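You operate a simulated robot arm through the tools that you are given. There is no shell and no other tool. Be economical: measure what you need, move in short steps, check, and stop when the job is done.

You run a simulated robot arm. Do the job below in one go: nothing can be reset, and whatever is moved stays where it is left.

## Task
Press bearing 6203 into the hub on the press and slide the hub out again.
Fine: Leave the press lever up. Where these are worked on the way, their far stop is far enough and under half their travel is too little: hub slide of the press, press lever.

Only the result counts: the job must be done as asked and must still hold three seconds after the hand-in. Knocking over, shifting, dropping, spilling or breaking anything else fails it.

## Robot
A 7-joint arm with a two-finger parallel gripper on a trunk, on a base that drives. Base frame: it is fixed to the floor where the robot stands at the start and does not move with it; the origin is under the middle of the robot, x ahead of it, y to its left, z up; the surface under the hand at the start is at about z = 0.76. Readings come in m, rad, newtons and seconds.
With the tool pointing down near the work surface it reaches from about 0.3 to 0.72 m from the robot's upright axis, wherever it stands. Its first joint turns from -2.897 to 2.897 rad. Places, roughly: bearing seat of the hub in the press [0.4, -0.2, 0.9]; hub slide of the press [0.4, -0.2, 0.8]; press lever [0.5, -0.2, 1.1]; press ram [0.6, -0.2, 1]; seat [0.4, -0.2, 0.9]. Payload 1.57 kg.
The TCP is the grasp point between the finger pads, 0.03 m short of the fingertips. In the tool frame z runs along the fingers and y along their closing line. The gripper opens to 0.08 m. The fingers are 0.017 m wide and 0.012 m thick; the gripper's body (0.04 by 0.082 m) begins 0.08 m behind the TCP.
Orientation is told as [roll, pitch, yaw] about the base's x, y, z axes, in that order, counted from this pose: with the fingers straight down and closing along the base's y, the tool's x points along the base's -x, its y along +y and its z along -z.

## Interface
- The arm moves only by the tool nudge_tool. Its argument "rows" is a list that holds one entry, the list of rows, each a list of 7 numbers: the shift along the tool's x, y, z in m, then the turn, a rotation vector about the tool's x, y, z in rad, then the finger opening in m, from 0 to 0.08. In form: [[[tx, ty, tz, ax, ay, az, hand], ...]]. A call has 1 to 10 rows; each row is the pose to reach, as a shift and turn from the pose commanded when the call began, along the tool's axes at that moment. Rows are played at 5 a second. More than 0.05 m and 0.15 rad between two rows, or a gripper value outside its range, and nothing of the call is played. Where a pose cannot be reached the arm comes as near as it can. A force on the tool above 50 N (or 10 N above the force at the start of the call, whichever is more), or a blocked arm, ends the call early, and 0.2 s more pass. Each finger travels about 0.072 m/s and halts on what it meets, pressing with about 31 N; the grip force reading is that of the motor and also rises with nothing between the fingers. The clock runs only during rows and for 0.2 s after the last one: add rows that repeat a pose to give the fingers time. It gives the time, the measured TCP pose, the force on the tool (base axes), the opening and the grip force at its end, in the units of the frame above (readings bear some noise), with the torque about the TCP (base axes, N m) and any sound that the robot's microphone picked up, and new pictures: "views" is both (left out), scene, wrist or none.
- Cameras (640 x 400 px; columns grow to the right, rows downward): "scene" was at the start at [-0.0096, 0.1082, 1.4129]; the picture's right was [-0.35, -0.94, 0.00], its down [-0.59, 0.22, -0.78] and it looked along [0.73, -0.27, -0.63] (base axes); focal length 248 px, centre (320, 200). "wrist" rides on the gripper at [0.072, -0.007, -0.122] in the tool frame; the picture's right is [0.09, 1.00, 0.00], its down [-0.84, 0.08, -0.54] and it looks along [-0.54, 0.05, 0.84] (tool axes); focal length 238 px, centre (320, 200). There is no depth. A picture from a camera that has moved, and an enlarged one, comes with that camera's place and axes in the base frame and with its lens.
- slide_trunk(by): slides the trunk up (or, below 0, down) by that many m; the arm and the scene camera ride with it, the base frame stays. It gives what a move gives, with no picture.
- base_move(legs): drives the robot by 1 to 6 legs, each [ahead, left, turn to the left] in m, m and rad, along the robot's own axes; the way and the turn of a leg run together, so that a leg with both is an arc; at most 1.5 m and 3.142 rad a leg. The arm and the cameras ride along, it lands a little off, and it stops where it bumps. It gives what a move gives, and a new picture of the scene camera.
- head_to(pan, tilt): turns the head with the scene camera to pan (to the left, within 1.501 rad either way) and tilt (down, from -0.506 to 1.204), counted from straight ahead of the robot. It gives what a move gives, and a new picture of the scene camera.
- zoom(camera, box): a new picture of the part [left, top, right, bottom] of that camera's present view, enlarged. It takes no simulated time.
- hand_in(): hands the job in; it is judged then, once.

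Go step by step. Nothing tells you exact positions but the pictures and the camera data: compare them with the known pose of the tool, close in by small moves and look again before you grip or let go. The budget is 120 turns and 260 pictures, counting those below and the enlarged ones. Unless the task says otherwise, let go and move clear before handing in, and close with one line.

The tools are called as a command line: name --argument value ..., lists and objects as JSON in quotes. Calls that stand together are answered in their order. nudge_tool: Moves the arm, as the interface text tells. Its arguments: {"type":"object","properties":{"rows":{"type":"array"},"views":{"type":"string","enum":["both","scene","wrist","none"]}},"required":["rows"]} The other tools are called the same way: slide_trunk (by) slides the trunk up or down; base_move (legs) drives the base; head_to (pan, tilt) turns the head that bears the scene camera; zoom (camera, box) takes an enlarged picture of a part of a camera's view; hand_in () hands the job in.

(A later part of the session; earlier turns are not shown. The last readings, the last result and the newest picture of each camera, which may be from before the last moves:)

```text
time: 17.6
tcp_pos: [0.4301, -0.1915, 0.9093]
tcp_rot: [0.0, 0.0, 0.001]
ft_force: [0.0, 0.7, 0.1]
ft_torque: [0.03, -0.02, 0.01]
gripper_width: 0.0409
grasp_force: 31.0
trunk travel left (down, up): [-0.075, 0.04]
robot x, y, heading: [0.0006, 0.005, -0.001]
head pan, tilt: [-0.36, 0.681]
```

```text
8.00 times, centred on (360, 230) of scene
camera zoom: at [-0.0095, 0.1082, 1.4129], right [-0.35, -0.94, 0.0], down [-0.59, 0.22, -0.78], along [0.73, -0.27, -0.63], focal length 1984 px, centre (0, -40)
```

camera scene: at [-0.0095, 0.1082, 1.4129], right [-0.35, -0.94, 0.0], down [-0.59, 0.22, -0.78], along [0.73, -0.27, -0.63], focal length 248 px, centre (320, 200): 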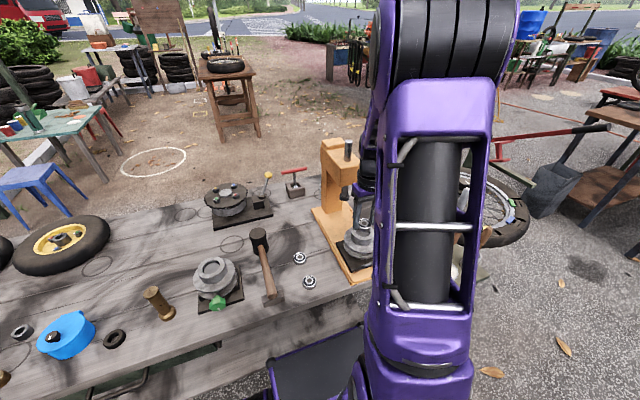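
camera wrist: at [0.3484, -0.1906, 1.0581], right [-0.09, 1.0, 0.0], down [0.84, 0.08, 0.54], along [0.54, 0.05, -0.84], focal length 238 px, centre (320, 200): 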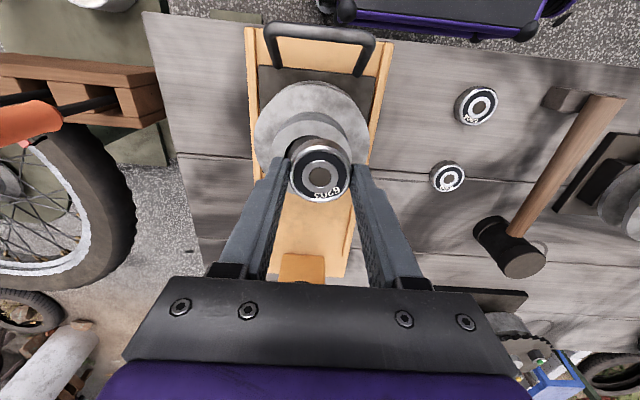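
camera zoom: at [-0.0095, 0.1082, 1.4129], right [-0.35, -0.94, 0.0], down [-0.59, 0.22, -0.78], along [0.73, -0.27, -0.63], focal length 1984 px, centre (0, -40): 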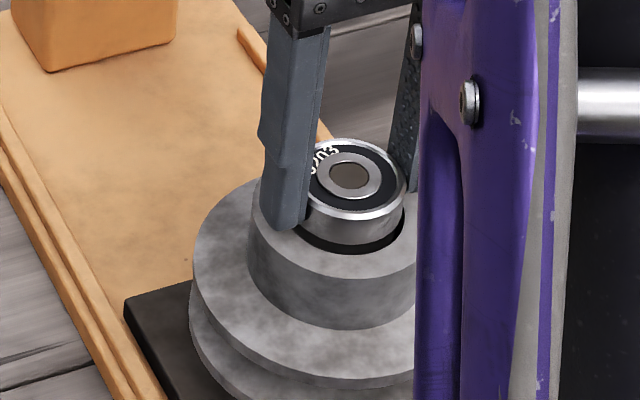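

The bearing is nearly at the opening. I nudge 1 mm ahead and lower a few mm, watching the force.

nudge_tool --rows '[[[-0.001, 0.0005, 0.002, 0, 0, 0, 0.03], [-0.001, 0.0005, 0.004, 0, 0, 0, 0.03], [-0.001, 0.0005, 0.004, 0, 0, 0, 0.03]]]' --views "none"

zoom --camera "wrist" --box '[260, 105, 380, 185]'

zoom --camera "scene" --box '[335, 205, 385, 255]'

```text
time: 18.4
tcp_pos: [0.4297, -0.1903, 0.9074]
tcp_rot: [-0.001, 0.0, 0.001]
ft_force: [-0.6, -0.1, 0.6]
ft_torque: [0.04, 0.03, -0.03]
gripper_width: 0.0408
grasp_force: 31.2
trunk travel left (down, up): [-0.075, 0.04]
robot x, y, heading: [-0.0005, 0.0, -0.002]
head pan, tilt: [-0.36, 0.681]
```

```text
5.00 times, centred on (320, 145) of wrist
camera zoom: at [0.3591, -0.1968, 1.0273], right [-0.09, 1.0, 0.0], down [0.84, 0.08, 0.54], along [0.54, 0.05, -0.84], focal length 1192 px, centre (320, 475)
```

zoom: 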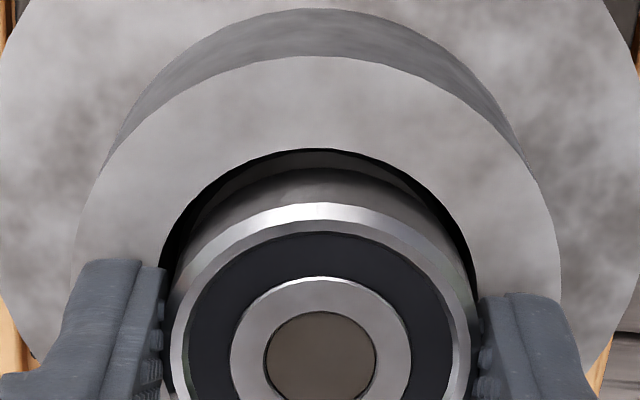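

```text
8.00 times, centred on (360, 230) of scene
camera zoom: at [-0.0096, 0.1082, 1.4129], right [-0.35, -0.94, 0.0], down [-0.59, 0.22, -0.78], along [0.73, -0.27, -0.63], focal length 1984 px, centre (0, -40)
```

zoom: 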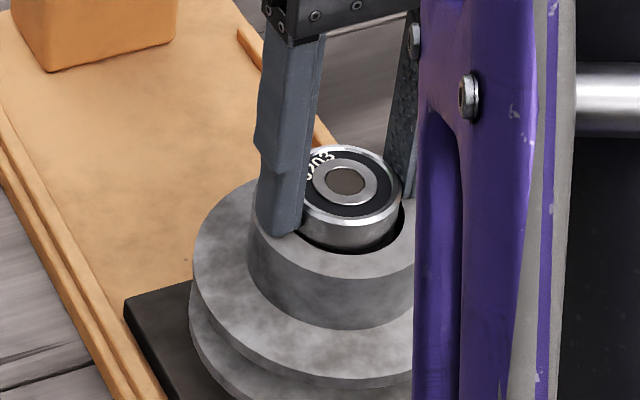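

Aligned within about a millimetre, no contact yet. Lowering further in small steps.

nudge_tool --rows '[[[0.0, -0.0007, 0.002, 0, 0, 0, 0.03], [0.0, -0.0007, 0.004, 0, 0, 0, 0.03], [0.0, -0.0007, 0.004, 0, 0, 0, 0.03]]]' --views "none"

zoom --camera "wrist" --box '[260, 105, 380, 185]'

zoom --camera "scene" --box '[335, 205, 385, 255]'

```text
time: 19.2
tcp_pos: [0.4307, -0.1902, 0.907]
tcp_rot: [-0.001, -0.008, 0.003]
ft_force: [-1.7, 6.8, 49.7]
ft_torque: [1.55, 0.44, -0.32]
gripper_width: 0.041
grasp_force: 31.4
trunk travel left (down, up): [-0.075, 0.04]
robot x, y, heading: [-0.0012, 0.002, -0.002]
head pan, tilt: [-0.36, 0.681]
```

```text
5.00 times, centred on (320, 145) of wrist
camera zoom: at [0.3588, -0.1965, 1.0268], right [-0.09, 1.0, 0.0], down [0.83, 0.08, 0.55], along [0.55, 0.05, -0.84], focal length 1192 px, centre (320, 475)
```

zoom: 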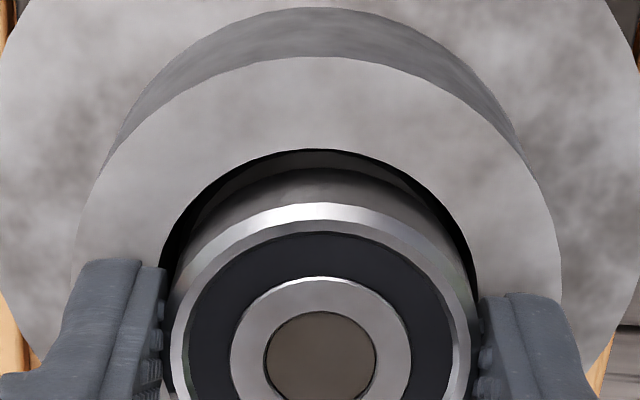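

```text
8.00 times, centred on (360, 230) of scene
camera zoom: at [-0.0123, 0.1099, 1.4133], right [-0.35, -0.94, 0.0], down [-0.59, 0.22, -0.78], along [0.73, -0.27, -0.63], focal length 1984 px, centre (0, -40)
```

zoom: 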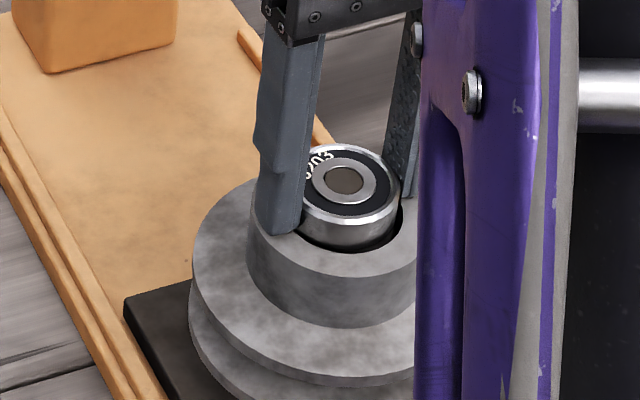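

The finger tips rest on the rim, and the bearing sits about 2 mm inside the opening. I unload slightly and open.

nudge_tool --rows '[[[0, 0, -0.003, 0, 0, 0, 0.03], [0, 0, -0.0042, 0, 0, 0, 0.03], [0, 0, -0.0042, 0, 0, 0, 0.044], [0, 0, -0.0042, 0, 0, 0, 0.055], [0, 0, -0.0042, 0, 0, 0, 0.055]]]' --views "none"

zoom --camera "wrist" --box '[240, 95, 400, 195]'

zoom --camera "scene" --box '[335, 205, 385, 255]'

```text
time: 20.4
tcp_pos: [0.4294, -0.1932, 0.9055]
tcp_rot: [0.0, 0.002, -0.003]
ft_force: [3.6, -11.1, 13.6]
ft_torque: [0.07, -0.29, -0.2]
gripper_width: 0.0461
grasp_force: 0.0
trunk travel left (down, up): [-0.075, 0.04]
robot x, y, heading: [-0.0006, -0.0026, 0.0]
head pan, tilt: [-0.36, 0.681]
```

```text
4.00 times, centred on (320, 145) of wrist
camera zoom: at [0.3585, -0.1985, 1.0274], right [-0.09, 1.0, 0.0], down [0.84, 0.08, 0.54], along [0.54, 0.05, -0.84], focal length 953 px, centre (320, 420)
```

zoom: 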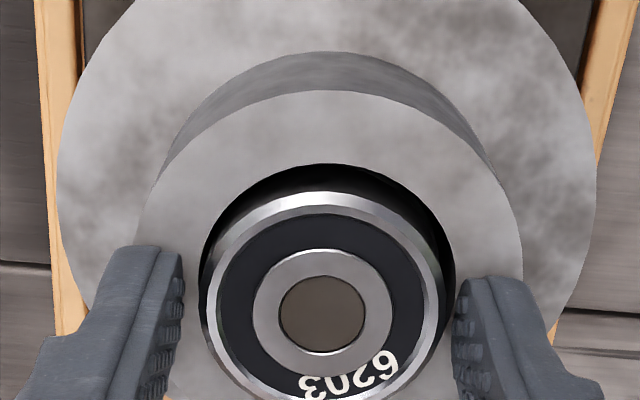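

```text
8.00 times, centred on (360, 230) of scene
camera zoom: at [-0.0099, 0.1077, 1.4128], right [-0.35, -0.94, 0.0], down [-0.59, 0.22, -0.78], along [0.73, -0.27, -0.63], focal length 1984 px, centre (0, -40)
```

zoom: 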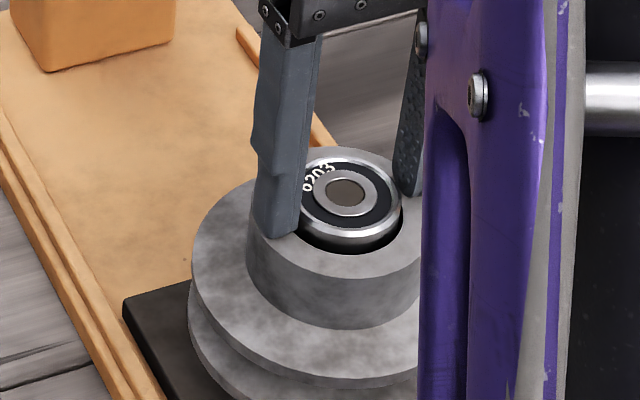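

The bearing dropped into the opening; one finger is caught by the rim edge. I raise straight up and only then open.

nudge_tool --rows '[[[0, 0, -0.004, 0, 0, 0, 0.046], [0, 0, -0.01, 0, 0, 0, 0.046], [0, 0, -0.02, 0, 0, 0, 0.06], [0, 0, -0.05, 0, 0, 0, 0.08], [0, 0, -0.08, 0, 0, 0, 0.08], [0, 0, -0.08, 0, 0, 0, 0.08]]]'

zoom --camera "wrist" --box '[240, 75, 400, 175]'

zoom --camera "scene" --box '[335, 205, 385, 255]'

```text
time: 21.8
tcp_pos: [0.4291, -0.192, 0.9871]
tcp_rot: [0.0, 0.0, -0.001]
ft_force: [1.0, 0.2, -0.4]
ft_torque: [0.01, -0.02, 0.01]
gripper_width: 0.08
grasp_force: 0.1
trunk travel left (down, up): [-0.075, 0.04]
robot x, y, heading: [-0.002, 0.0021, 0.001]
head pan, tilt: [-0.36, 0.681]
camera scene: at [-0.0097, 0.1083, 1.4128], right [-0.35, -0.94, 0.0], down [-0.59, 0.22, -0.78], along [0.73, -0.27, -0.63], focal length 248 px, centre (320, 200)
camera wrist: at [0.3585, -0.198, 1.1079], right [-0.09, 1.0, 0.0], down [0.84, 0.08, 0.54], along [0.54, 0.05, -0.84], focal length 238 px, centre (320, 200)
```

scene: 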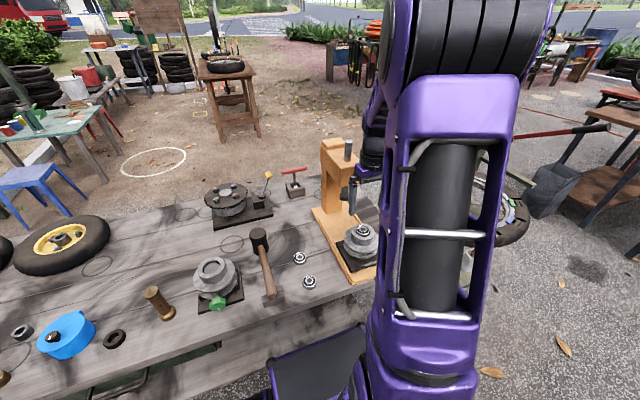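
wrist: 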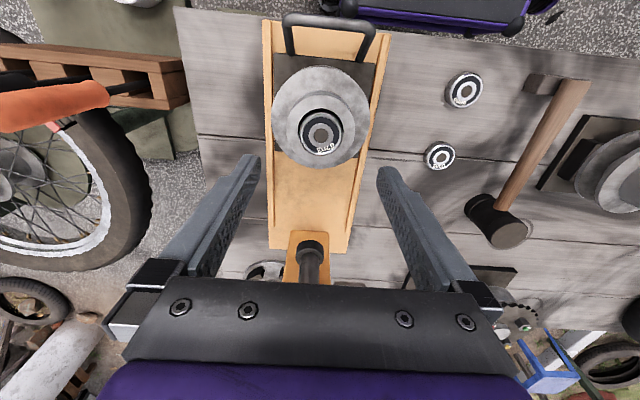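

```text
4.00 times, centred on (320, 125) of wrist
camera zoom: at [0.3585, -0.198, 1.1079], right [-0.09, 1.0, 0.0], down [0.84, 0.08, 0.54], along [0.54, 0.05, -0.84], focal length 953 px, centre (320, 500)
```

zoom: 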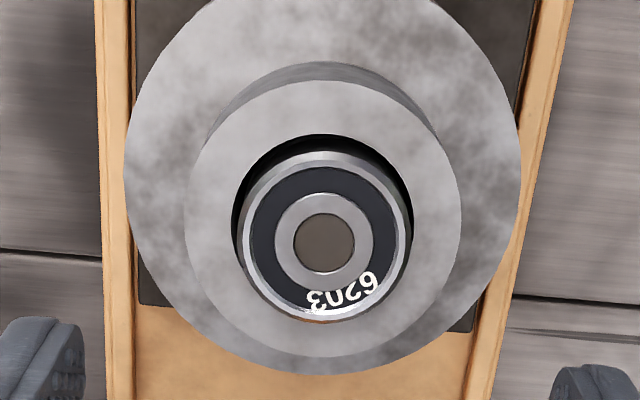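

```text
8.00 times, centred on (360, 230) of scene
camera zoom: at [-0.0097, 0.1083, 1.4128], right [-0.35, -0.94, 0.0], down [-0.59, 0.22, -0.78], along [0.73, -0.27, -0.63], focal length 1984 px, centre (0, -40)
```

zoom: 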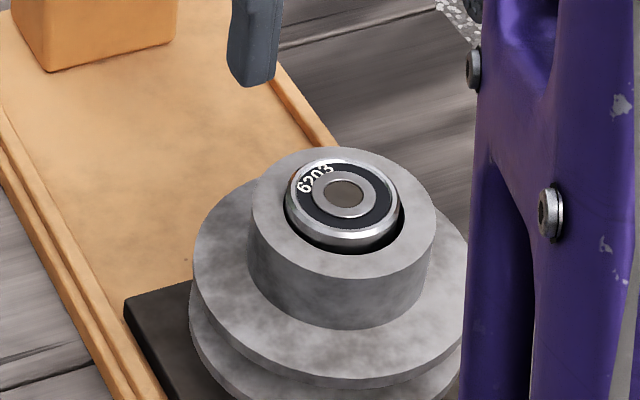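

The bearing sits level in the opening. Next I move the arm aside to see the press, its lever and the slide handle.

nudge_tool --rows '[[[0.03, 0, -0.03, 0, 0, 0, 0.08], [0.06, 0.02, -0.04, 0, 0, 0, 0.08], [0.08, 0.06, -0.05, 0, 0, 0, 0.08], [0.08, 0.105, -0.05, 0, 0, 0, 0.08], [0.08, 0.15, -0.05, 0, 0, 0, 0.08], [0.08, 0.195, -0.05, 0, 0, 0, 0.08], [0.06, 0.24, -0.05, 0, 0, 0, 0.08], [0.04, 0.28, -0.05, 0, 0, 0, 0.08], [0.02, 0.32, -0.05, 0, 0, 0, 0.08], [0.0, 0.36, -0.05, 0, 0, 0, 0.08]]]' --views "scene"

zoom --camera "scene" --box '[300, 90, 460, 290]'

```text
time: 24.0
tcp_pos: [0.4291, 0.1675, 1.0373]
tcp_rot: [0.0, 0.0, -0.003]
ft_force: [-0.5, 0.4, -0.6]
ft_torque: [0.02, 0.0, -0.03]
gripper_width: 0.0802
grasp_force: 0.0
trunk travel left (down, up): [-0.075, 0.04]
robot x, y, heading: [-0.0006, -0.0018, 0.001]
head pan, tilt: [-0.36, 0.681]
camera scene: at [-0.0097, 0.1081, 1.4129], right [-0.35, -0.94, 0.0], down [-0.59, 0.22, -0.78], along [0.73, -0.27, -0.63], focal length 248 px, centre (320, 200)
```

scene: 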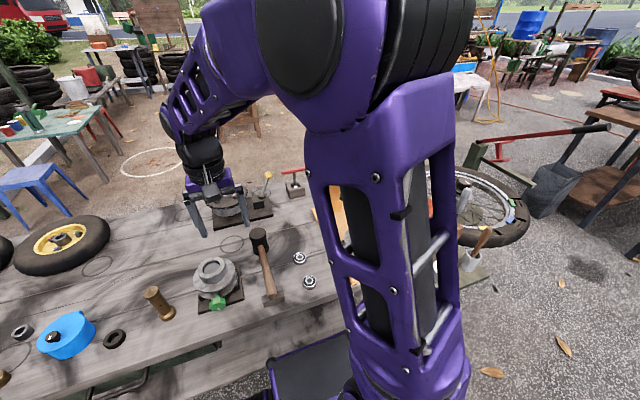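

```text
2.00 times, centred on (380, 190) of scene
camera zoom: at [-0.0097, 0.1081, 1.4129], right [-0.35, -0.94, 0.0], down [-0.59, 0.22, -0.78], along [0.73, -0.27, -0.63], focal length 496 px, centre (200, 220)
```

zoom: 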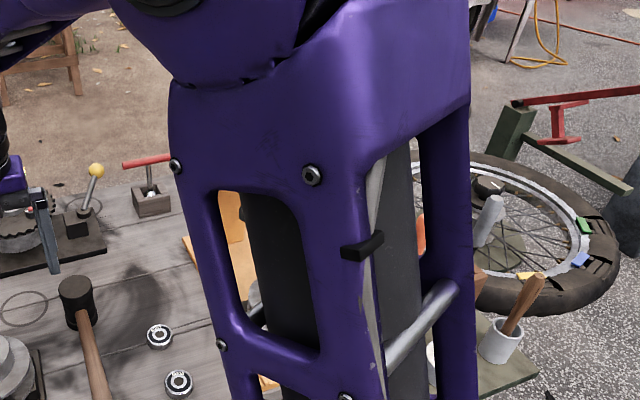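

The arm hides the press in the scene view, so I'll look with the wrist camera, tilted forward, from in front of the press.

nudge_tool --rows '[[[0.02, -0.04, 0, 0, 0, 0, 0.05], [0.04, -0.08, 0, 0, 0, 0, 0.02], [0.06, -0.12, 0, 0, -0.1, 0, 0.0], [0.08, -0.16, -0.01, 0, -0.2, 0, 0.0], [0.1, -0.2, -0.02, 0, -0.3, 0, 0.0], [0.11, -0.24, -0.04, 0, -0.4, 0, 0.0], [0.12, -0.27, -0.06, 0, -0.5, 0, 0.0], [0.12, -0.29, -0.08, 0, -0.6, 0, 0.0], [0.12, -0.29, -0.08, 0, -0.6, 0, 0.0]]]'

```text
time: 25.3
tcp_pos: [0.322, -0.0398, 0.9984]
tcp_rot: [0.004, -0.118, -0.005]
ft_force: [0.2, 0.2, -0.2]
ft_torque: [-0.03, 0.02, 0.0]
gripper_width: 0.0
grasp_force: 21.3
trunk travel left (down, up): [-0.075, 0.04]
robot x, y, heading: [0.0008, 0.0031, 0.001]
head pan, tilt: [-0.36, 0.681]
stopped in row 6: the arm was blocked; the commanded pose is now the measured one
camera scene: at [-0.0089, 0.0996, 1.4236], right [-0.44, -0.9, 0.0], down [-0.48, 0.23, -0.85], along [0.76, -0.37, -0.53], focal length 248 px, centre (320, 200)
camera wrist: at [0.2365, -0.0473, 1.1104], right [-0.09, 1.0, 0.0], down [0.77, 0.07, 0.64], along [0.64, 0.05, -0.77], focal length 238 px, centre (320, 200)
```

scene: 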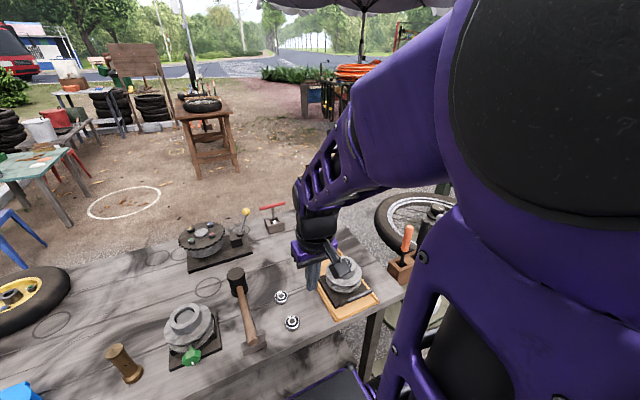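
wrist: 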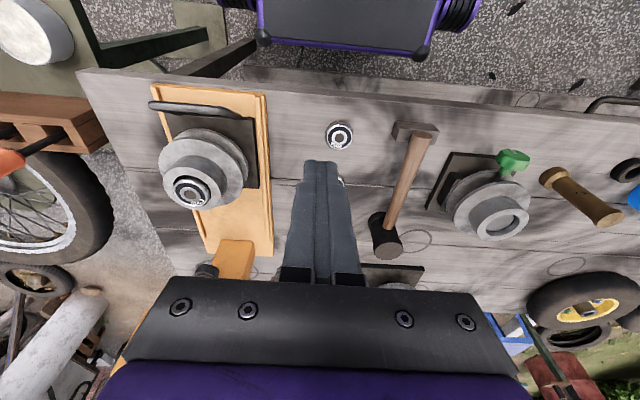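

The elbow bumped the robot's own head. I back the arm off forward and level it, then drive the base back a bit so the arm works more extended.

nudge_tool --rows '[[[-0.02, 0.01, 0, 0, 0, 0, 0.0], [-0.05, 0.03, 0.0, 0, 0.05, 0, 0.0], [-0.09, 0.05, 0.0, 0, 0.118, 0, 0.0], [-0.12, 0.06, -0.03, 0, 0.118, 0, 0.0], [-0.12, 0.06, -0.05, 0, 0.118, 0, 0.0]]]' --views "none"

base_move --legs '[[-0.2, 0, 0]]'

```text
time: 26.5
tcp_pos: [0.4338, 0.0186, 1.0646]
tcp_rot: [0.005, -0.005, -0.003]
ft_force: [-0.2, 0.5, -0.1]
ft_torque: [0.01, 0.0, 0.01]
gripper_width: 0.0
grasp_force: 21.5
trunk travel left (down, up): [-0.075, 0.04]
robot x, y, heading: [-0.0008, 0.002, 0.002]
head pan, tilt: [-0.36, 0.681]
```

```text
time: 28.1
tcp_pos: [0.2347, 0.0189, 1.0649]
tcp_rot: [0.006, -0.005, -0.003]
ft_force: [-0.1, 0.1, 0.8]
ft_torque: [0.03, 0.04, 0.01]
gripper_width: 0.0
grasp_force: 21.6
trunk travel left (down, up): [-0.075, 0.04]
robot x, y, heading: [-0.1991, -0.0035, -0.001]
head pan, tilt: [-0.36, 0.681]
camera scene: at [-0.21, 0.1082, 1.4129], right [-0.35, -0.94, 0.0], down [-0.59, 0.22, -0.78], along [0.73, -0.27, -0.63], focal length 248 px, centre (320, 200)
```

scene: 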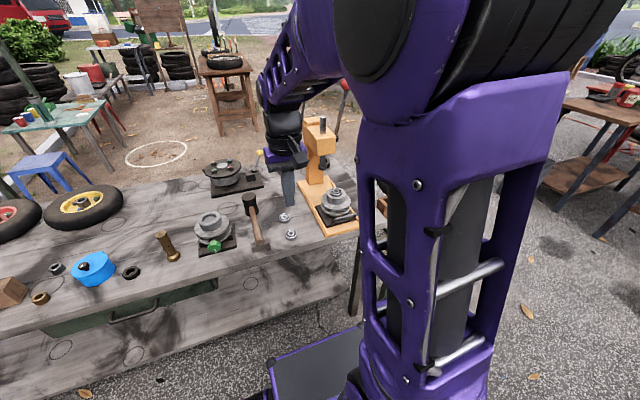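

Clear view now. I also strafe right so that the press lies ahead-left of the robot, then look.

base_move --legs '[[0, -0.33, 0]]'

head_to --pan 0.1 --tilt 0.5

zoom --camera "scene" --box '[240, 130, 400, 290]'

```text
time: 31.8
tcp_pos: [0.2337, -0.3089, 1.0654]
tcp_rot: [0.004, -0.004, -0.002]
ft_force: [0.1, -0.6, 0.8]
ft_torque: [-0.02, 0.0, 0.01]
gripper_width: 0.0
grasp_force: 21.2
trunk travel left (down, up): [-0.075, 0.04]
robot x, y, heading: [-0.197, -0.3252, 0.001]
head pan, tilt: [-0.36, 0.681]
camera scene: at [-0.2099, -0.2195, 1.4129], right [-0.35, -0.94, 0.0], down [-0.59, 0.22, -0.78], along [0.73, -0.27, -0.63], focal length 248 px, centre (320, 200)
```

scene: 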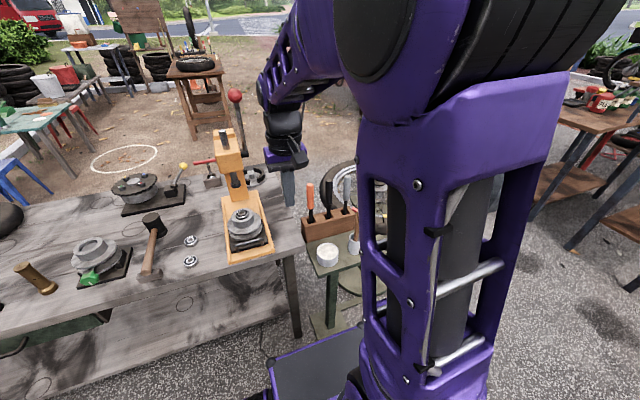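

```text
time: 32.7
tcp_pos: [0.2329, -0.3094, 1.065]
tcp_rot: [0.006, -0.006, -0.001]
ft_force: [0.6, 0.4, 1.5]
ft_torque: [-0.02, 0.03, 0.01]
gripper_width: 0.0001
grasp_force: 21.8
trunk travel left (down, up): [-0.075, 0.04]
robot x, y, heading: [-0.202, -0.3284, 0.001]
head pan, tilt: [0.099, 0.499]
camera scene: at [-0.1996, -0.1803, 1.4288], right [0.1, -1.0, 0.0], down [-0.48, -0.05, -0.88], along [0.87, 0.09, -0.48], focal length 248 px, centre (320, 200)
```

scene: 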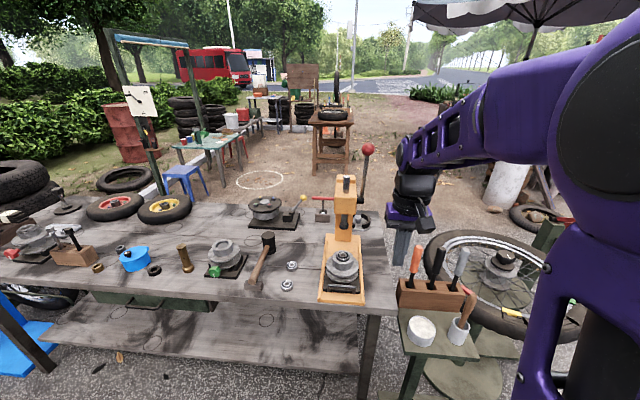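

```text
2.50 times, centred on (320, 210) of scene
camera zoom: at [-0.1996, -0.1803, 1.4288], right [0.1, -1.0, 0.0], down [-0.48, -0.05, -0.88], along [0.87, 0.09, -0.48], focal length 620 px, centre (320, 175)
```

zoom: 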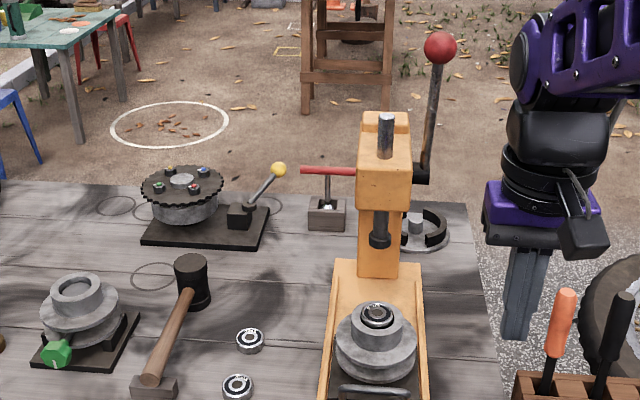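

Excellent view. I enlarge the lever, ram and slide handle.

zoom --camera "scene" --box '[310, 135, 390, 235]'

zoom --camera "scene" --box '[310, 235, 375, 310]'

```text
4.00 times, centred on (350, 185) of scene
camera zoom: at [-0.1996, -0.1803, 1.4288], right [0.1, -1.0, 0.0], down [-0.48, -0.05, -0.88], along [0.87, 0.09, -0.48], focal length 992 px, centre (200, 260)
```

zoom: 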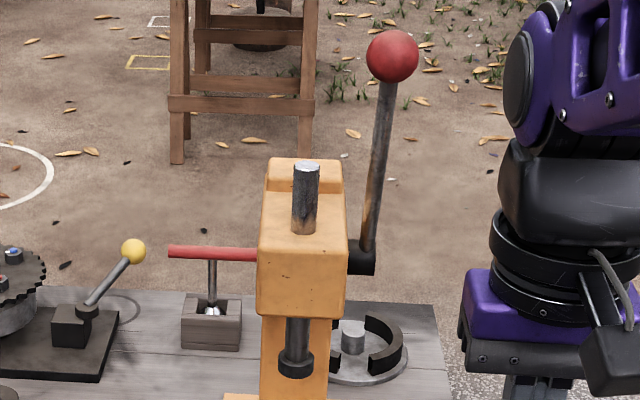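

```text
5.33 times, centred on (342, 272) of scene
camera zoom: at [-0.1996, -0.1803, 1.4288], right [0.1, -1.0, 0.0], down [-0.48, -0.05, -0.88], along [0.87, 0.09, -0.48], focal length 1323 px, centre (200, -187)
```

zoom: 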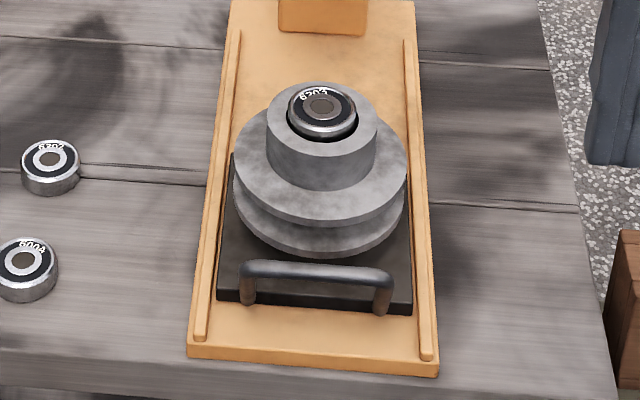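

The slide handle is a U-bar at about x 0.339, z 0.835, centred at y -0.19. To grip it I yaw the tool by -90° so the fingers close along x.

nudge_tool --rows '[[[-0.005, 0.01, 0, 0, 0, 0.15, 0.03], [-0.01, 0.02, 0, 0, 0, 0.3, 0.04], [-0.02, 0.03, 0, 0, 0, 0.45, 0.04], [-0.03, 0.04, 0, 0, 0, 0.6, 0.04], [-0.04, 0.05, 0, 0, 0, 0.75, 0.04], [-0.05, 0.06, 0, 0, 0, 0.9, 0.04], [-0.05, 0.07, 0, 0, 0, 1.05, 0.04], [-0.05, 0.08, 0, 0, 0, 1.2, 0.04], [-0.05, 0.09, 0, 0, 0, 1.35, 0.04], [-0.05, 0.1, 0, 0, 0, 1.5, 0.04]]]' --views "scene"

```text
time: 34.9
tcp_pos: [0.2846, -0.2088, 1.0656]
tcp_rot: [0.005, 0.005, -1.504]
ft_force: [-0.2, -0.7, 0.5]
ft_torque: [0.02, -0.02, 0.02]
gripper_width: 0.0399
grasp_force: 0.1
trunk travel left (down, up): [-0.075, 0.04]
robot x, y, heading: [-0.2012, -0.3261, 0.002]
head pan, tilt: [0.099, 0.499]
camera scene: at [-0.1996, -0.1803, 1.4289], right [0.1, -0.99, 0.0], down [-0.48, -0.05, -0.88], along [0.87, 0.09, -0.48], focal length 248 px, centre (320, 200)
```

scene: 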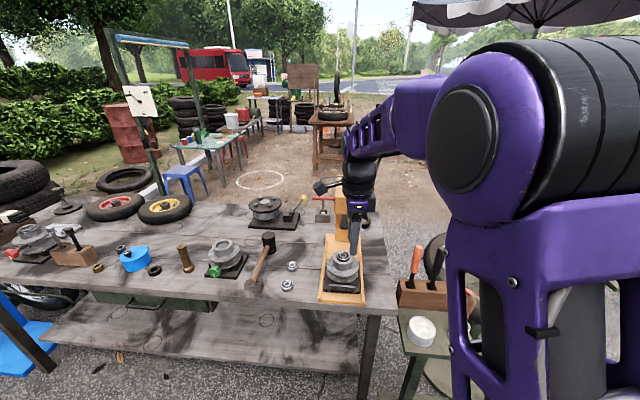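

Now I tilt the hand back by 0.5 rad (fingers pointing forward-down) and come to a pre-grasp point behind the handle.

nudge_tool --rows '[[[0.005, 0.0, 0.03, -0.12, 0, 0.067, 0.04], [0.01, 0.0, 0.06, -0.25, 0, 0.067, 0.04], [0.015, 0.0, 0.09, -0.38, 0, 0.067, 0.04], [0.018, 0.005, 0.12, -0.5, 0, 0.067, 0.04], [0.018, 0.01, 0.14, -0.5, 0, 0.067, 0.04], [0.018, 0.01, 0.14, -0.5, 0, 0.067, 0.04]]]'

zoom --camera "scene" --box '[310, 235, 390, 310]'

```text
time: 36.3
tcp_pos: [0.2923, -0.1905, 0.9259]
tcp_rot: [0.508, 0.023, -1.569]
ft_force: [-0.5, 1.0, 0.0]
ft_torque: [-0.02, 0.03, -0.01]
gripper_width: 0.04
grasp_force: 0.0
trunk travel left (down, up): [-0.075, 0.04]
robot x, y, heading: [-0.2018, -0.3294, 0.0]
head pan, tilt: [0.099, 0.499]
camera scene: at [-0.1995, -0.1802, 1.4289], right [0.1, -0.99, 0.0], down [-0.48, -0.05, -0.88], along [0.87, 0.09, -0.48], focal length 248 px, centre (320, 200)
camera wrist: at [0.2299, -0.1206, 1.0303], right [0.87, 0.08, 0.48], down [-0.19, -0.85, 0.49], along [0.45, -0.52, -0.72], focal length 238 px, centre (320, 200)
```

scene: 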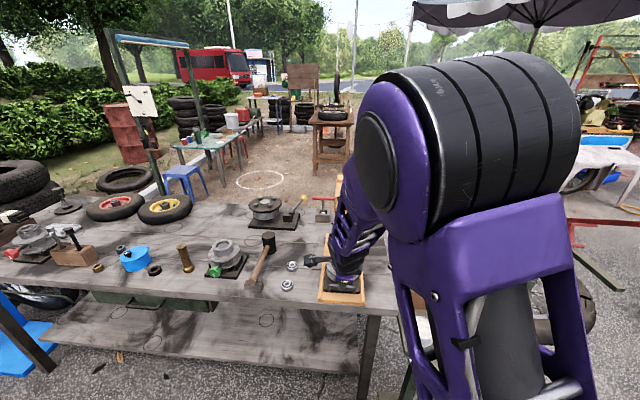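
wrist: 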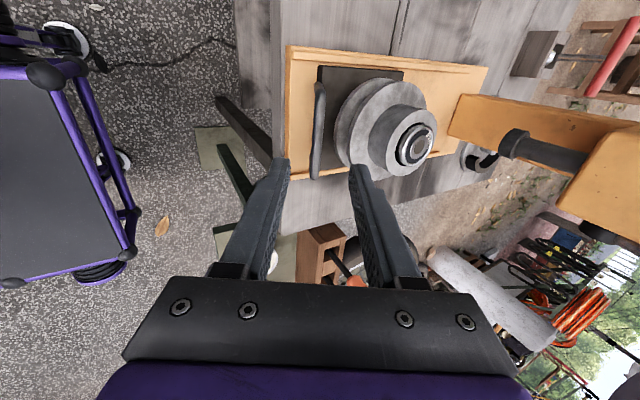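

```text
5.33 times, centred on (350, 272) of scene
camera zoom: at [-0.1995, -0.1802, 1.4289], right [0.1, -0.99, 0.0], down [-0.48, -0.05, -0.88], along [0.87, 0.09, -0.48], focal length 1323 px, centre (160, -187)
```

zoom: 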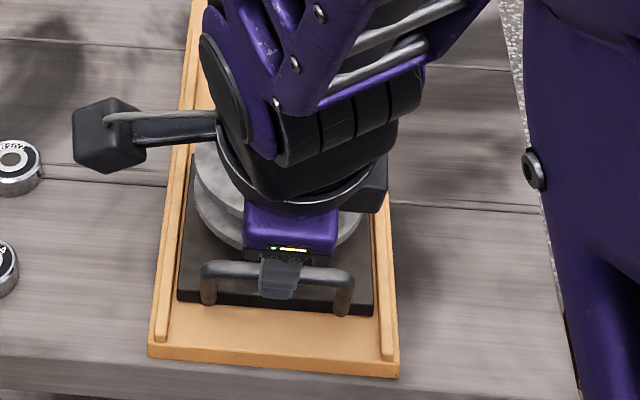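

The bar lies in the finger plane straight along the approach. I narrow the fingers to 0.028 m and advance along the tool axis.

nudge_tool --rows '[[[0, 0, 0.02, 0, 0, 0, 0.028], [0, 0, 0.045, 0, 0, 0, 0.028], [0, 0, 0.065, 0, 0, 0, 0.028], [0, 0, 0.065, 0, 0, 0, 0.028]]]' --views "none"

zoom --camera "wrist" --box '[240, 60, 420, 200]'

zoom --camera "scene" --box '[320, 250, 380, 310]'

```text
time: 37.3
tcp_pos: [0.3248, -0.1888, 0.8693]
tcp_rot: [0.507, 0.023, -1.566]
ft_force: [-0.6, 0.0, 0.0]
ft_torque: [-0.01, 0.01, 0.03]
gripper_width: 0.028
grasp_force: 0.1
trunk travel left (down, up): [-0.075, 0.04]
robot x, y, heading: [-0.2031, -0.3271, 0.003]
head pan, tilt: [0.099, 0.499]
```

```text
2.86 times, centred on (330, 130) of wrist
camera zoom: at [0.2616, -0.119, 0.9737], right [0.87, 0.08, 0.48], down [-0.19, -0.85, 0.49], along [0.45, -0.52, -0.72], focal length 681 px, centre (291, 400)
```

zoom: 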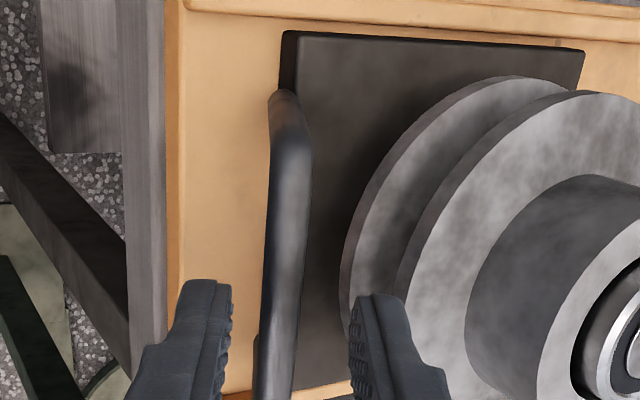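

```text
6.67 times, centred on (350, 280) of scene
camera zoom: at [-0.1995, -0.1802, 1.4289], right [0.1, -0.99, 0.0], down [-0.48, -0.05, -0.88], along [0.87, 0.09, -0.48], focal length 1654 px, centre (120, -333)
```

zoom: 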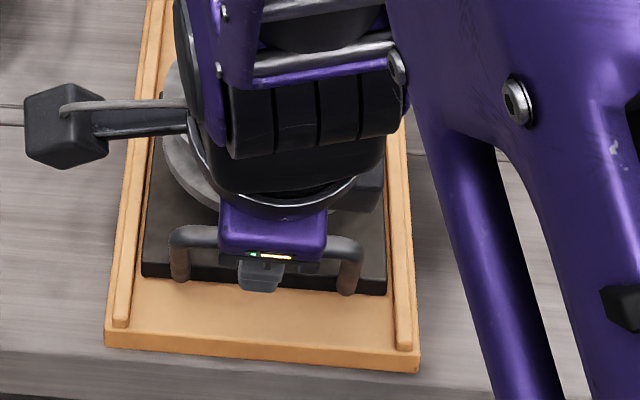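

The bar is between the fingers. I advance 2 cm more and close on it.

nudge_tool --rows '[[[0, -0.001, 0.01, 0, 0, 0, 0.028], [0, -0.001, 0.02, 0, 0, 0, 0.028], [0, -0.001, 0.02, 0, 0, 0, 0.015], [0, -0.001, 0.02, 0, 0, 0, 0.005], [0, -0.001, 0.02, 0, 0, 0, 0.005]]]' --views "none"

zoom --camera "wrist" --box '[240, 60, 420, 200]'

```text
time: 38.5
tcp_pos: [0.3333, -0.1879, 0.8508]
tcp_rot: [0.504, 0.022, -1.565]
ft_force: [-2.7, -0.5, -2.9]
ft_torque: [-0.08, 0.04, 0.21]
gripper_width: 0.0096
grasp_force: 27.7
trunk travel left (down, up): [-0.075, 0.04]
robot x, y, heading: [-0.2022, -0.3265, 0.0]
head pan, tilt: [0.099, 0.499]
```

```text
2.86 times, centred on (330, 130) of wrist
camera zoom: at [0.2693, -0.118, 0.9554], right [0.87, 0.09, 0.48], down [-0.19, -0.85, 0.49], along [0.45, -0.52, -0.72], focal length 681 px, centre (291, 400)
```

zoom: 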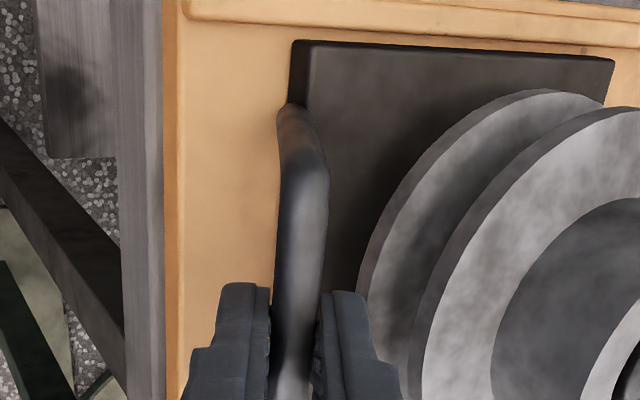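

Gripped at 0.0096 m. Now pushing the slide in along +x.

nudge_tool --rows '[[[0, 0.013, 0.0072, 0, 0, 0, 0.005], [0, 0.026, 0.0145, 0, 0, 0, 0.005], [0, 0.039, 0.0217, 0, 0, 0, 0.005], [0, 0.0525, 0.029, 0, 0, 0, 0.005], [0, 0.0525, 0.029, 0, 0, 0, 0.005]]]'

```text
time: 39.7
tcp_pos: [0.394, -0.1872, 0.8513]
tcp_rot: [0.505, 0.023, -1.567]
ft_force: [1.5, 0.6, -4.3]
ft_torque: [0.08, -0.02, 0.33]
gripper_width: 0.0095
grasp_force: 28.5
trunk travel left (down, up): [-0.075, 0.04]
robot x, y, heading: [-0.1975, -0.3278, 0.006]
head pan, tilt: [0.099, 0.499]
camera scene: at [-0.1992, -0.1802, 1.4288], right [0.1, -0.99, 0.0], down [-0.48, -0.05, -0.88], along [0.87, 0.09, -0.48], focal length 248 px, centre (320, 200)
camera wrist: at [0.3303, -0.118, 0.9553], right [0.87, 0.08, 0.48], down [-0.19, -0.85, 0.49], along [0.45, -0.52, -0.72], focal length 238 px, centre (320, 200)
```

scene: 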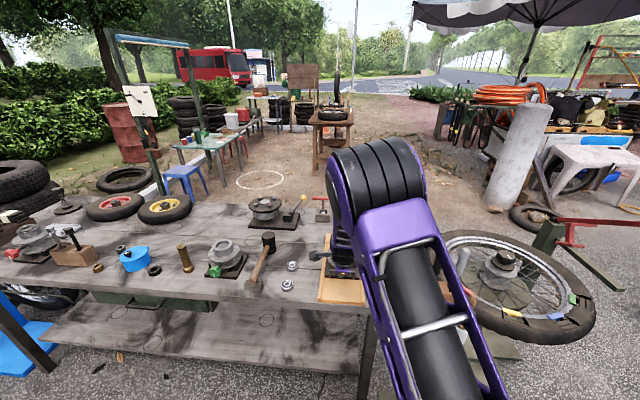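
wrist: 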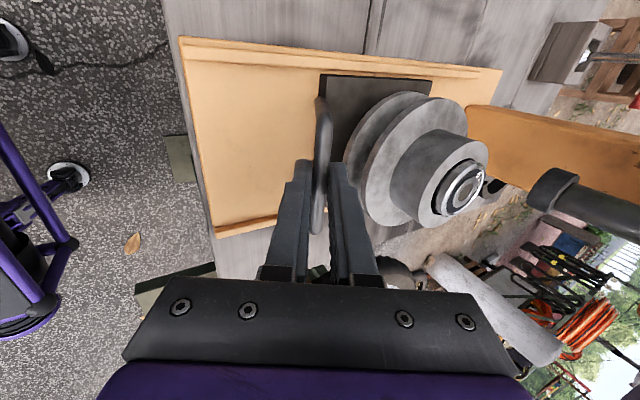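

The slide moves easily and the bearing rides along. I continue, more slowly near the ram.

nudge_tool --rows '[[[0, 0.0131, 0.0072, 0, 0, 0, 0.005], [0, 0.0262, 0.0145, 0, 0, 0, 0.005], [0, 0.0394, 0.0217, 0, 0, 0, 0.005], [0, 0.0525, 0.029, 0, 0, 0, 0.005], [0, 0.0525, 0.029, 0, 0, 0, 0.005]]]' --views "wrist"

zoom --camera "wrist" --box '[320, 60, 640, 260]'

```text
time: 40.9
tcp_pos: [0.4549, -0.1882, 0.8515]
tcp_rot: [0.506, 0.024, -1.568]
ft_force: [0.0, -3.2, -3.5]
ft_torque: [-0.37, 0.07, 0.09]
gripper_width: 0.0097
grasp_force: 28.0
trunk travel left (down, up): [-0.075, 0.04]
robot x, y, heading: [-0.2012, -0.3243, -0.005]
head pan, tilt: [0.099, 0.499]
camera wrist: at [0.3904, -0.1179, 0.9553], right [0.87, 0.08, 0.48], down [-0.19, -0.85, 0.49], along [0.45, -0.52, -0.72], focal length 238 px, centre (320, 200)
```

wrist: 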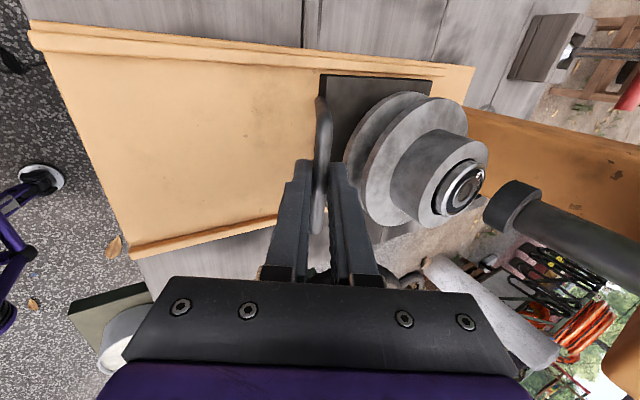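

```text
2.00 times, centred on (480, 160) of wrist
camera zoom: at [0.3904, -0.1179, 0.9553], right [0.87, 0.08, 0.48], down [-0.19, -0.85, 0.49], along [0.45, -0.52, -0.72], focal length 477 px, centre (0, 280)
```

zoom: 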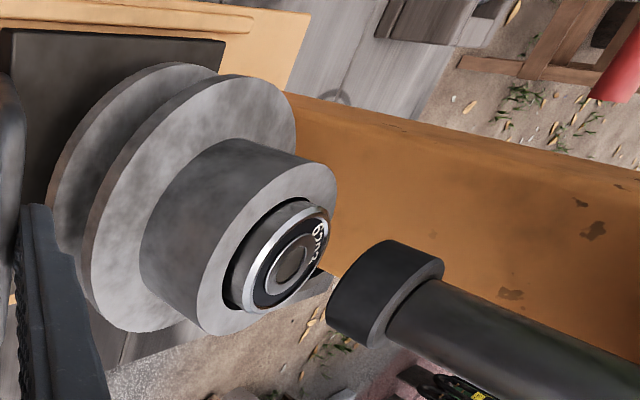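

The ram's foot stands just above the bearing's height. I advance in small steps.

nudge_tool --rows '[[[0, 0.0087, 0.0048, 0, 0, 0, 0.005], [0, 0.0175, 0.0097, 0, 0, 0, 0.005], [0, 0.0175, 0.0097, 0, 0, 0, 0.005]]]' --views "scene"

zoom --camera "wrist" --box '[320, 60, 640, 260]'

```text
time: 41.7
tcp_pos: [0.4692, -0.1865, 0.8495]
tcp_rot: [0.498, 0.022, -1.565]
ft_force: [-38.7, -9.8, 5.5]
ft_torque: [-0.26, 0.42, 0.15]
gripper_width: 0.01
grasp_force: 28.0
trunk travel left (down, up): [-0.075, 0.04]
robot x, y, heading: [-0.2023, -0.3231, -0.0]
head pan, tilt: [0.099, 0.499]
camera scene: at [-0.2032, -0.181, 1.429], right [0.1, -0.99, 0.0], down [-0.47, -0.05, -0.88], along [0.87, 0.09, -0.48], focal length 248 px, centre (320, 200)
```

scene: 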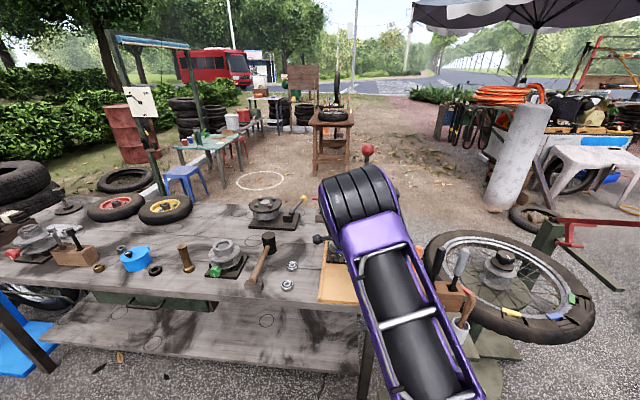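

```text
2.00 times, centred on (480, 160) of wrist
camera zoom: at [0.4054, -0.1174, 0.9547], right [0.87, 0.09, 0.48], down [-0.19, -0.85, 0.49], along [0.45, -0.52, -0.73], focal length 477 px, centre (0, 280)
```

zoom: 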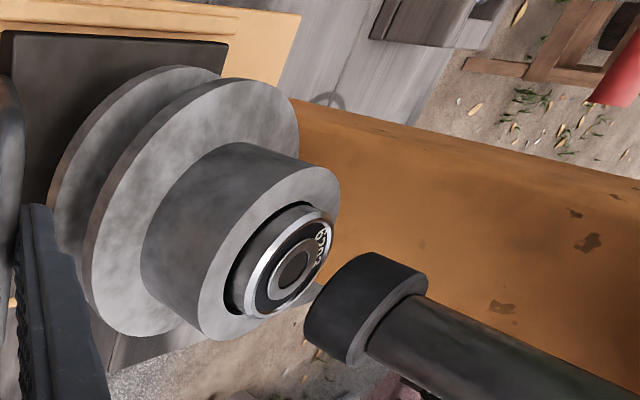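

The slide met its stop (39 N) with the bearing under the ram. I unload, open the fingers and retreat along the tool axis.

nudge_tool --rows '[[[0, -0.004, -0.0022, 0, 0, 0, 0.005], [0, -0.0045, -0.0025, 0, 0, 0, 0.028], [0, -0.0045, -0.0025, 0, 0, 0, 0.028], [0, -0.0045, -0.03, 0, 0, 0, 0.028], [0, -0.0045, -0.06, 0, 0, 0, 0.028], [0, -0.0045, -0.1, 0, 0, 0, 0.028], [0, -0.0045, -0.1, 0, 0, 0, 0.028]]]'

zoom --camera "wrist" --box '[320, 60, 640, 260]'

```text
time: 43.3
tcp_pos: [0.421, -0.1892, 0.9364]
tcp_rot: [0.505, 0.023, -1.565]
ft_force: [-0.2, -0.4, 0.4]
ft_torque: [0.0, 0.02, 0.0]
gripper_width: 0.0279
grasp_force: 0.1
trunk travel left (down, up): [-0.075, 0.04]
robot x, y, heading: [-0.1978, -0.3265, -0.001]
head pan, tilt: [0.099, 0.499]
camera scene: at [-0.1998, -0.1803, 1.4289], right [0.1, -0.99, 0.0], down [-0.48, -0.05, -0.88], along [0.87, 0.09, -0.48], focal length 248 px, centre (320, 200)
camera wrist: at [0.3567, -0.1189, 1.0415], right [0.87, 0.09, 0.48], down [-0.19, -0.85, 0.49], along [0.45, -0.52, -0.72], focal length 238 px, centre (320, 200)
```

scene: 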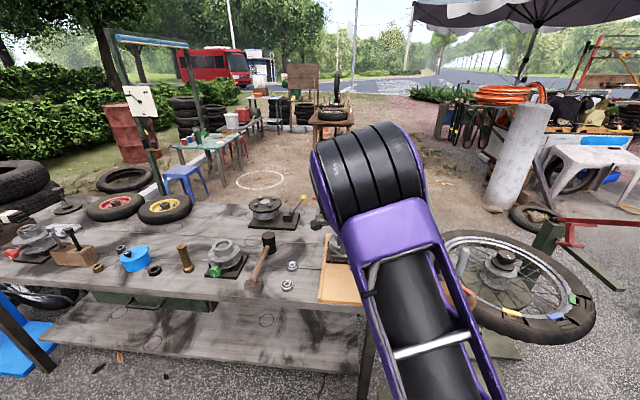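
wrist: 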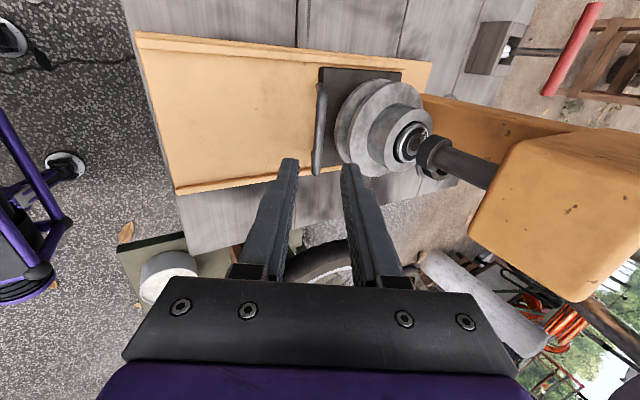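

```text
2.00 times, centred on (480, 160) of wrist
camera zoom: at [0.3567, -0.1189, 1.0415], right [0.87, 0.09, 0.48], down [-0.19, -0.85, 0.49], along [0.45, -0.52, -0.72], focal length 477 px, centre (0, 280)
```

zoom: 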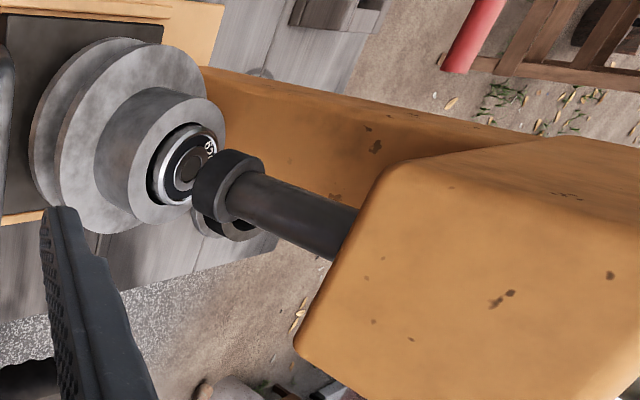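

Ram and bearing are coaxial. Next the lever: its red ball is at about (0.512, -0.248, 1.217), pivoting low behind it. I retreat and turn the hand back 90° about its own axis.

nudge_tool --rows '[[[0, 0, -0.04, 0, 0, 0, 0.04], [0, 0, -0.08, 0, 0, -0.1, 0.05], [0, 0, -0.1, 0, 0, -0.25, 0.06], [0, 0, -0.1, 0, 0, -0.4, 0.06], [0, 0, -0.1, 0, 0, -0.55, 0.06], [0, 0, -0.1, 0, 0, -0.7, 0.06], [0, 0, -0.1, 0, 0, -0.85, 0.06], [0, 0, -0.1, 0, 0, -1.0, 0.06], [0, 0, -0.1, 0, 0, -1.15, 0.06], [0, 0, -0.1, 0, 0, -1.3, 0.06]]]' --views "scene"

```text
time: 45.5
tcp_pos: [0.3729, -0.1925, 1.0238]
tcp_rot: [0.17, -0.479, -0.31]
ft_force: [0.5, -0.6, 0.6]
ft_torque: [-0.01, 0.02, 0.03]
gripper_width: 0.06
grasp_force: 0.1
trunk travel left (down, up): [-0.075, 0.04]
robot x, y, heading: [-0.2, -0.3235, -0.005]
head pan, tilt: [0.099, 0.499]
camera scene: at [-0.1996, -0.1803, 1.4289], right [0.1, -0.99, 0.0], down [-0.48, -0.05, -0.88], along [0.87, 0.09, -0.48], focal length 248 px, centre (320, 200)
```

scene: 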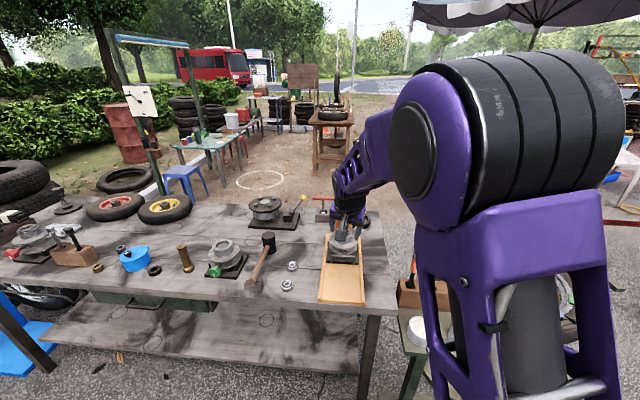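

nudge_tool --rows '[[[0, 0, -0.03, 0, 0, -0.13, 0.06], [0, 0, -0.06, 0, 0, -0.27, 0.06], [0, 0, -0.1, 0, 0, -0.27, 0.06], [0, 0, -0.1, 0, 0, -0.27, 0.06]]]'

```text
time: 46.5
tcp_pos: [0.3234, -0.195, 1.1111]
tcp_rot: [0.026, -0.505, -0.008]
ft_force: [-0.1, 0.1, -1.0]
ft_torque: [-0.01, 0.03, -0.01]
gripper_width: 0.0599
grasp_force: 0.0
trunk travel left (down, up): [-0.075, 0.04]
robot x, y, heading: [-0.2012, -0.3289, -0.002]
head pan, tilt: [0.099, 0.499]
camera scene: at [-0.1998, -0.1803, 1.4289], right [0.1, -0.99, 0.0], down [-0.48, -0.05, -0.88], along [0.87, 0.09, -0.48], focal length 248 px, centre (320, 200)
camera wrist: at [0.2034, -0.2025, 1.1825], right [-0.08, 1.0, -0.02], down [0.47, 0.06, 0.88], along [0.88, 0.06, -0.47], focal length 238 px, centre (320, 200)
```

scene: 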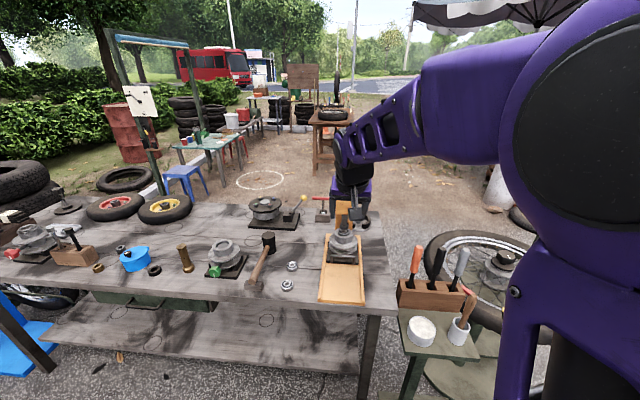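
wrist: 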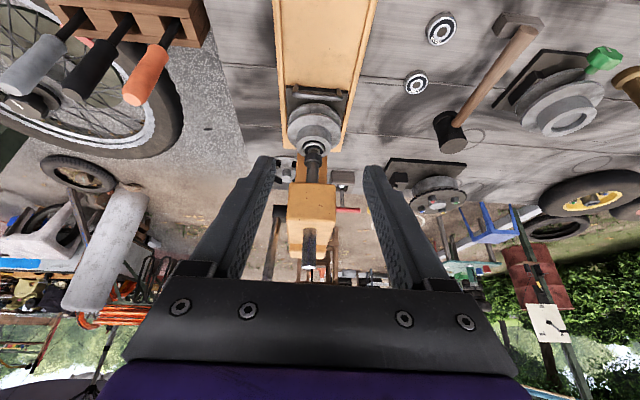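

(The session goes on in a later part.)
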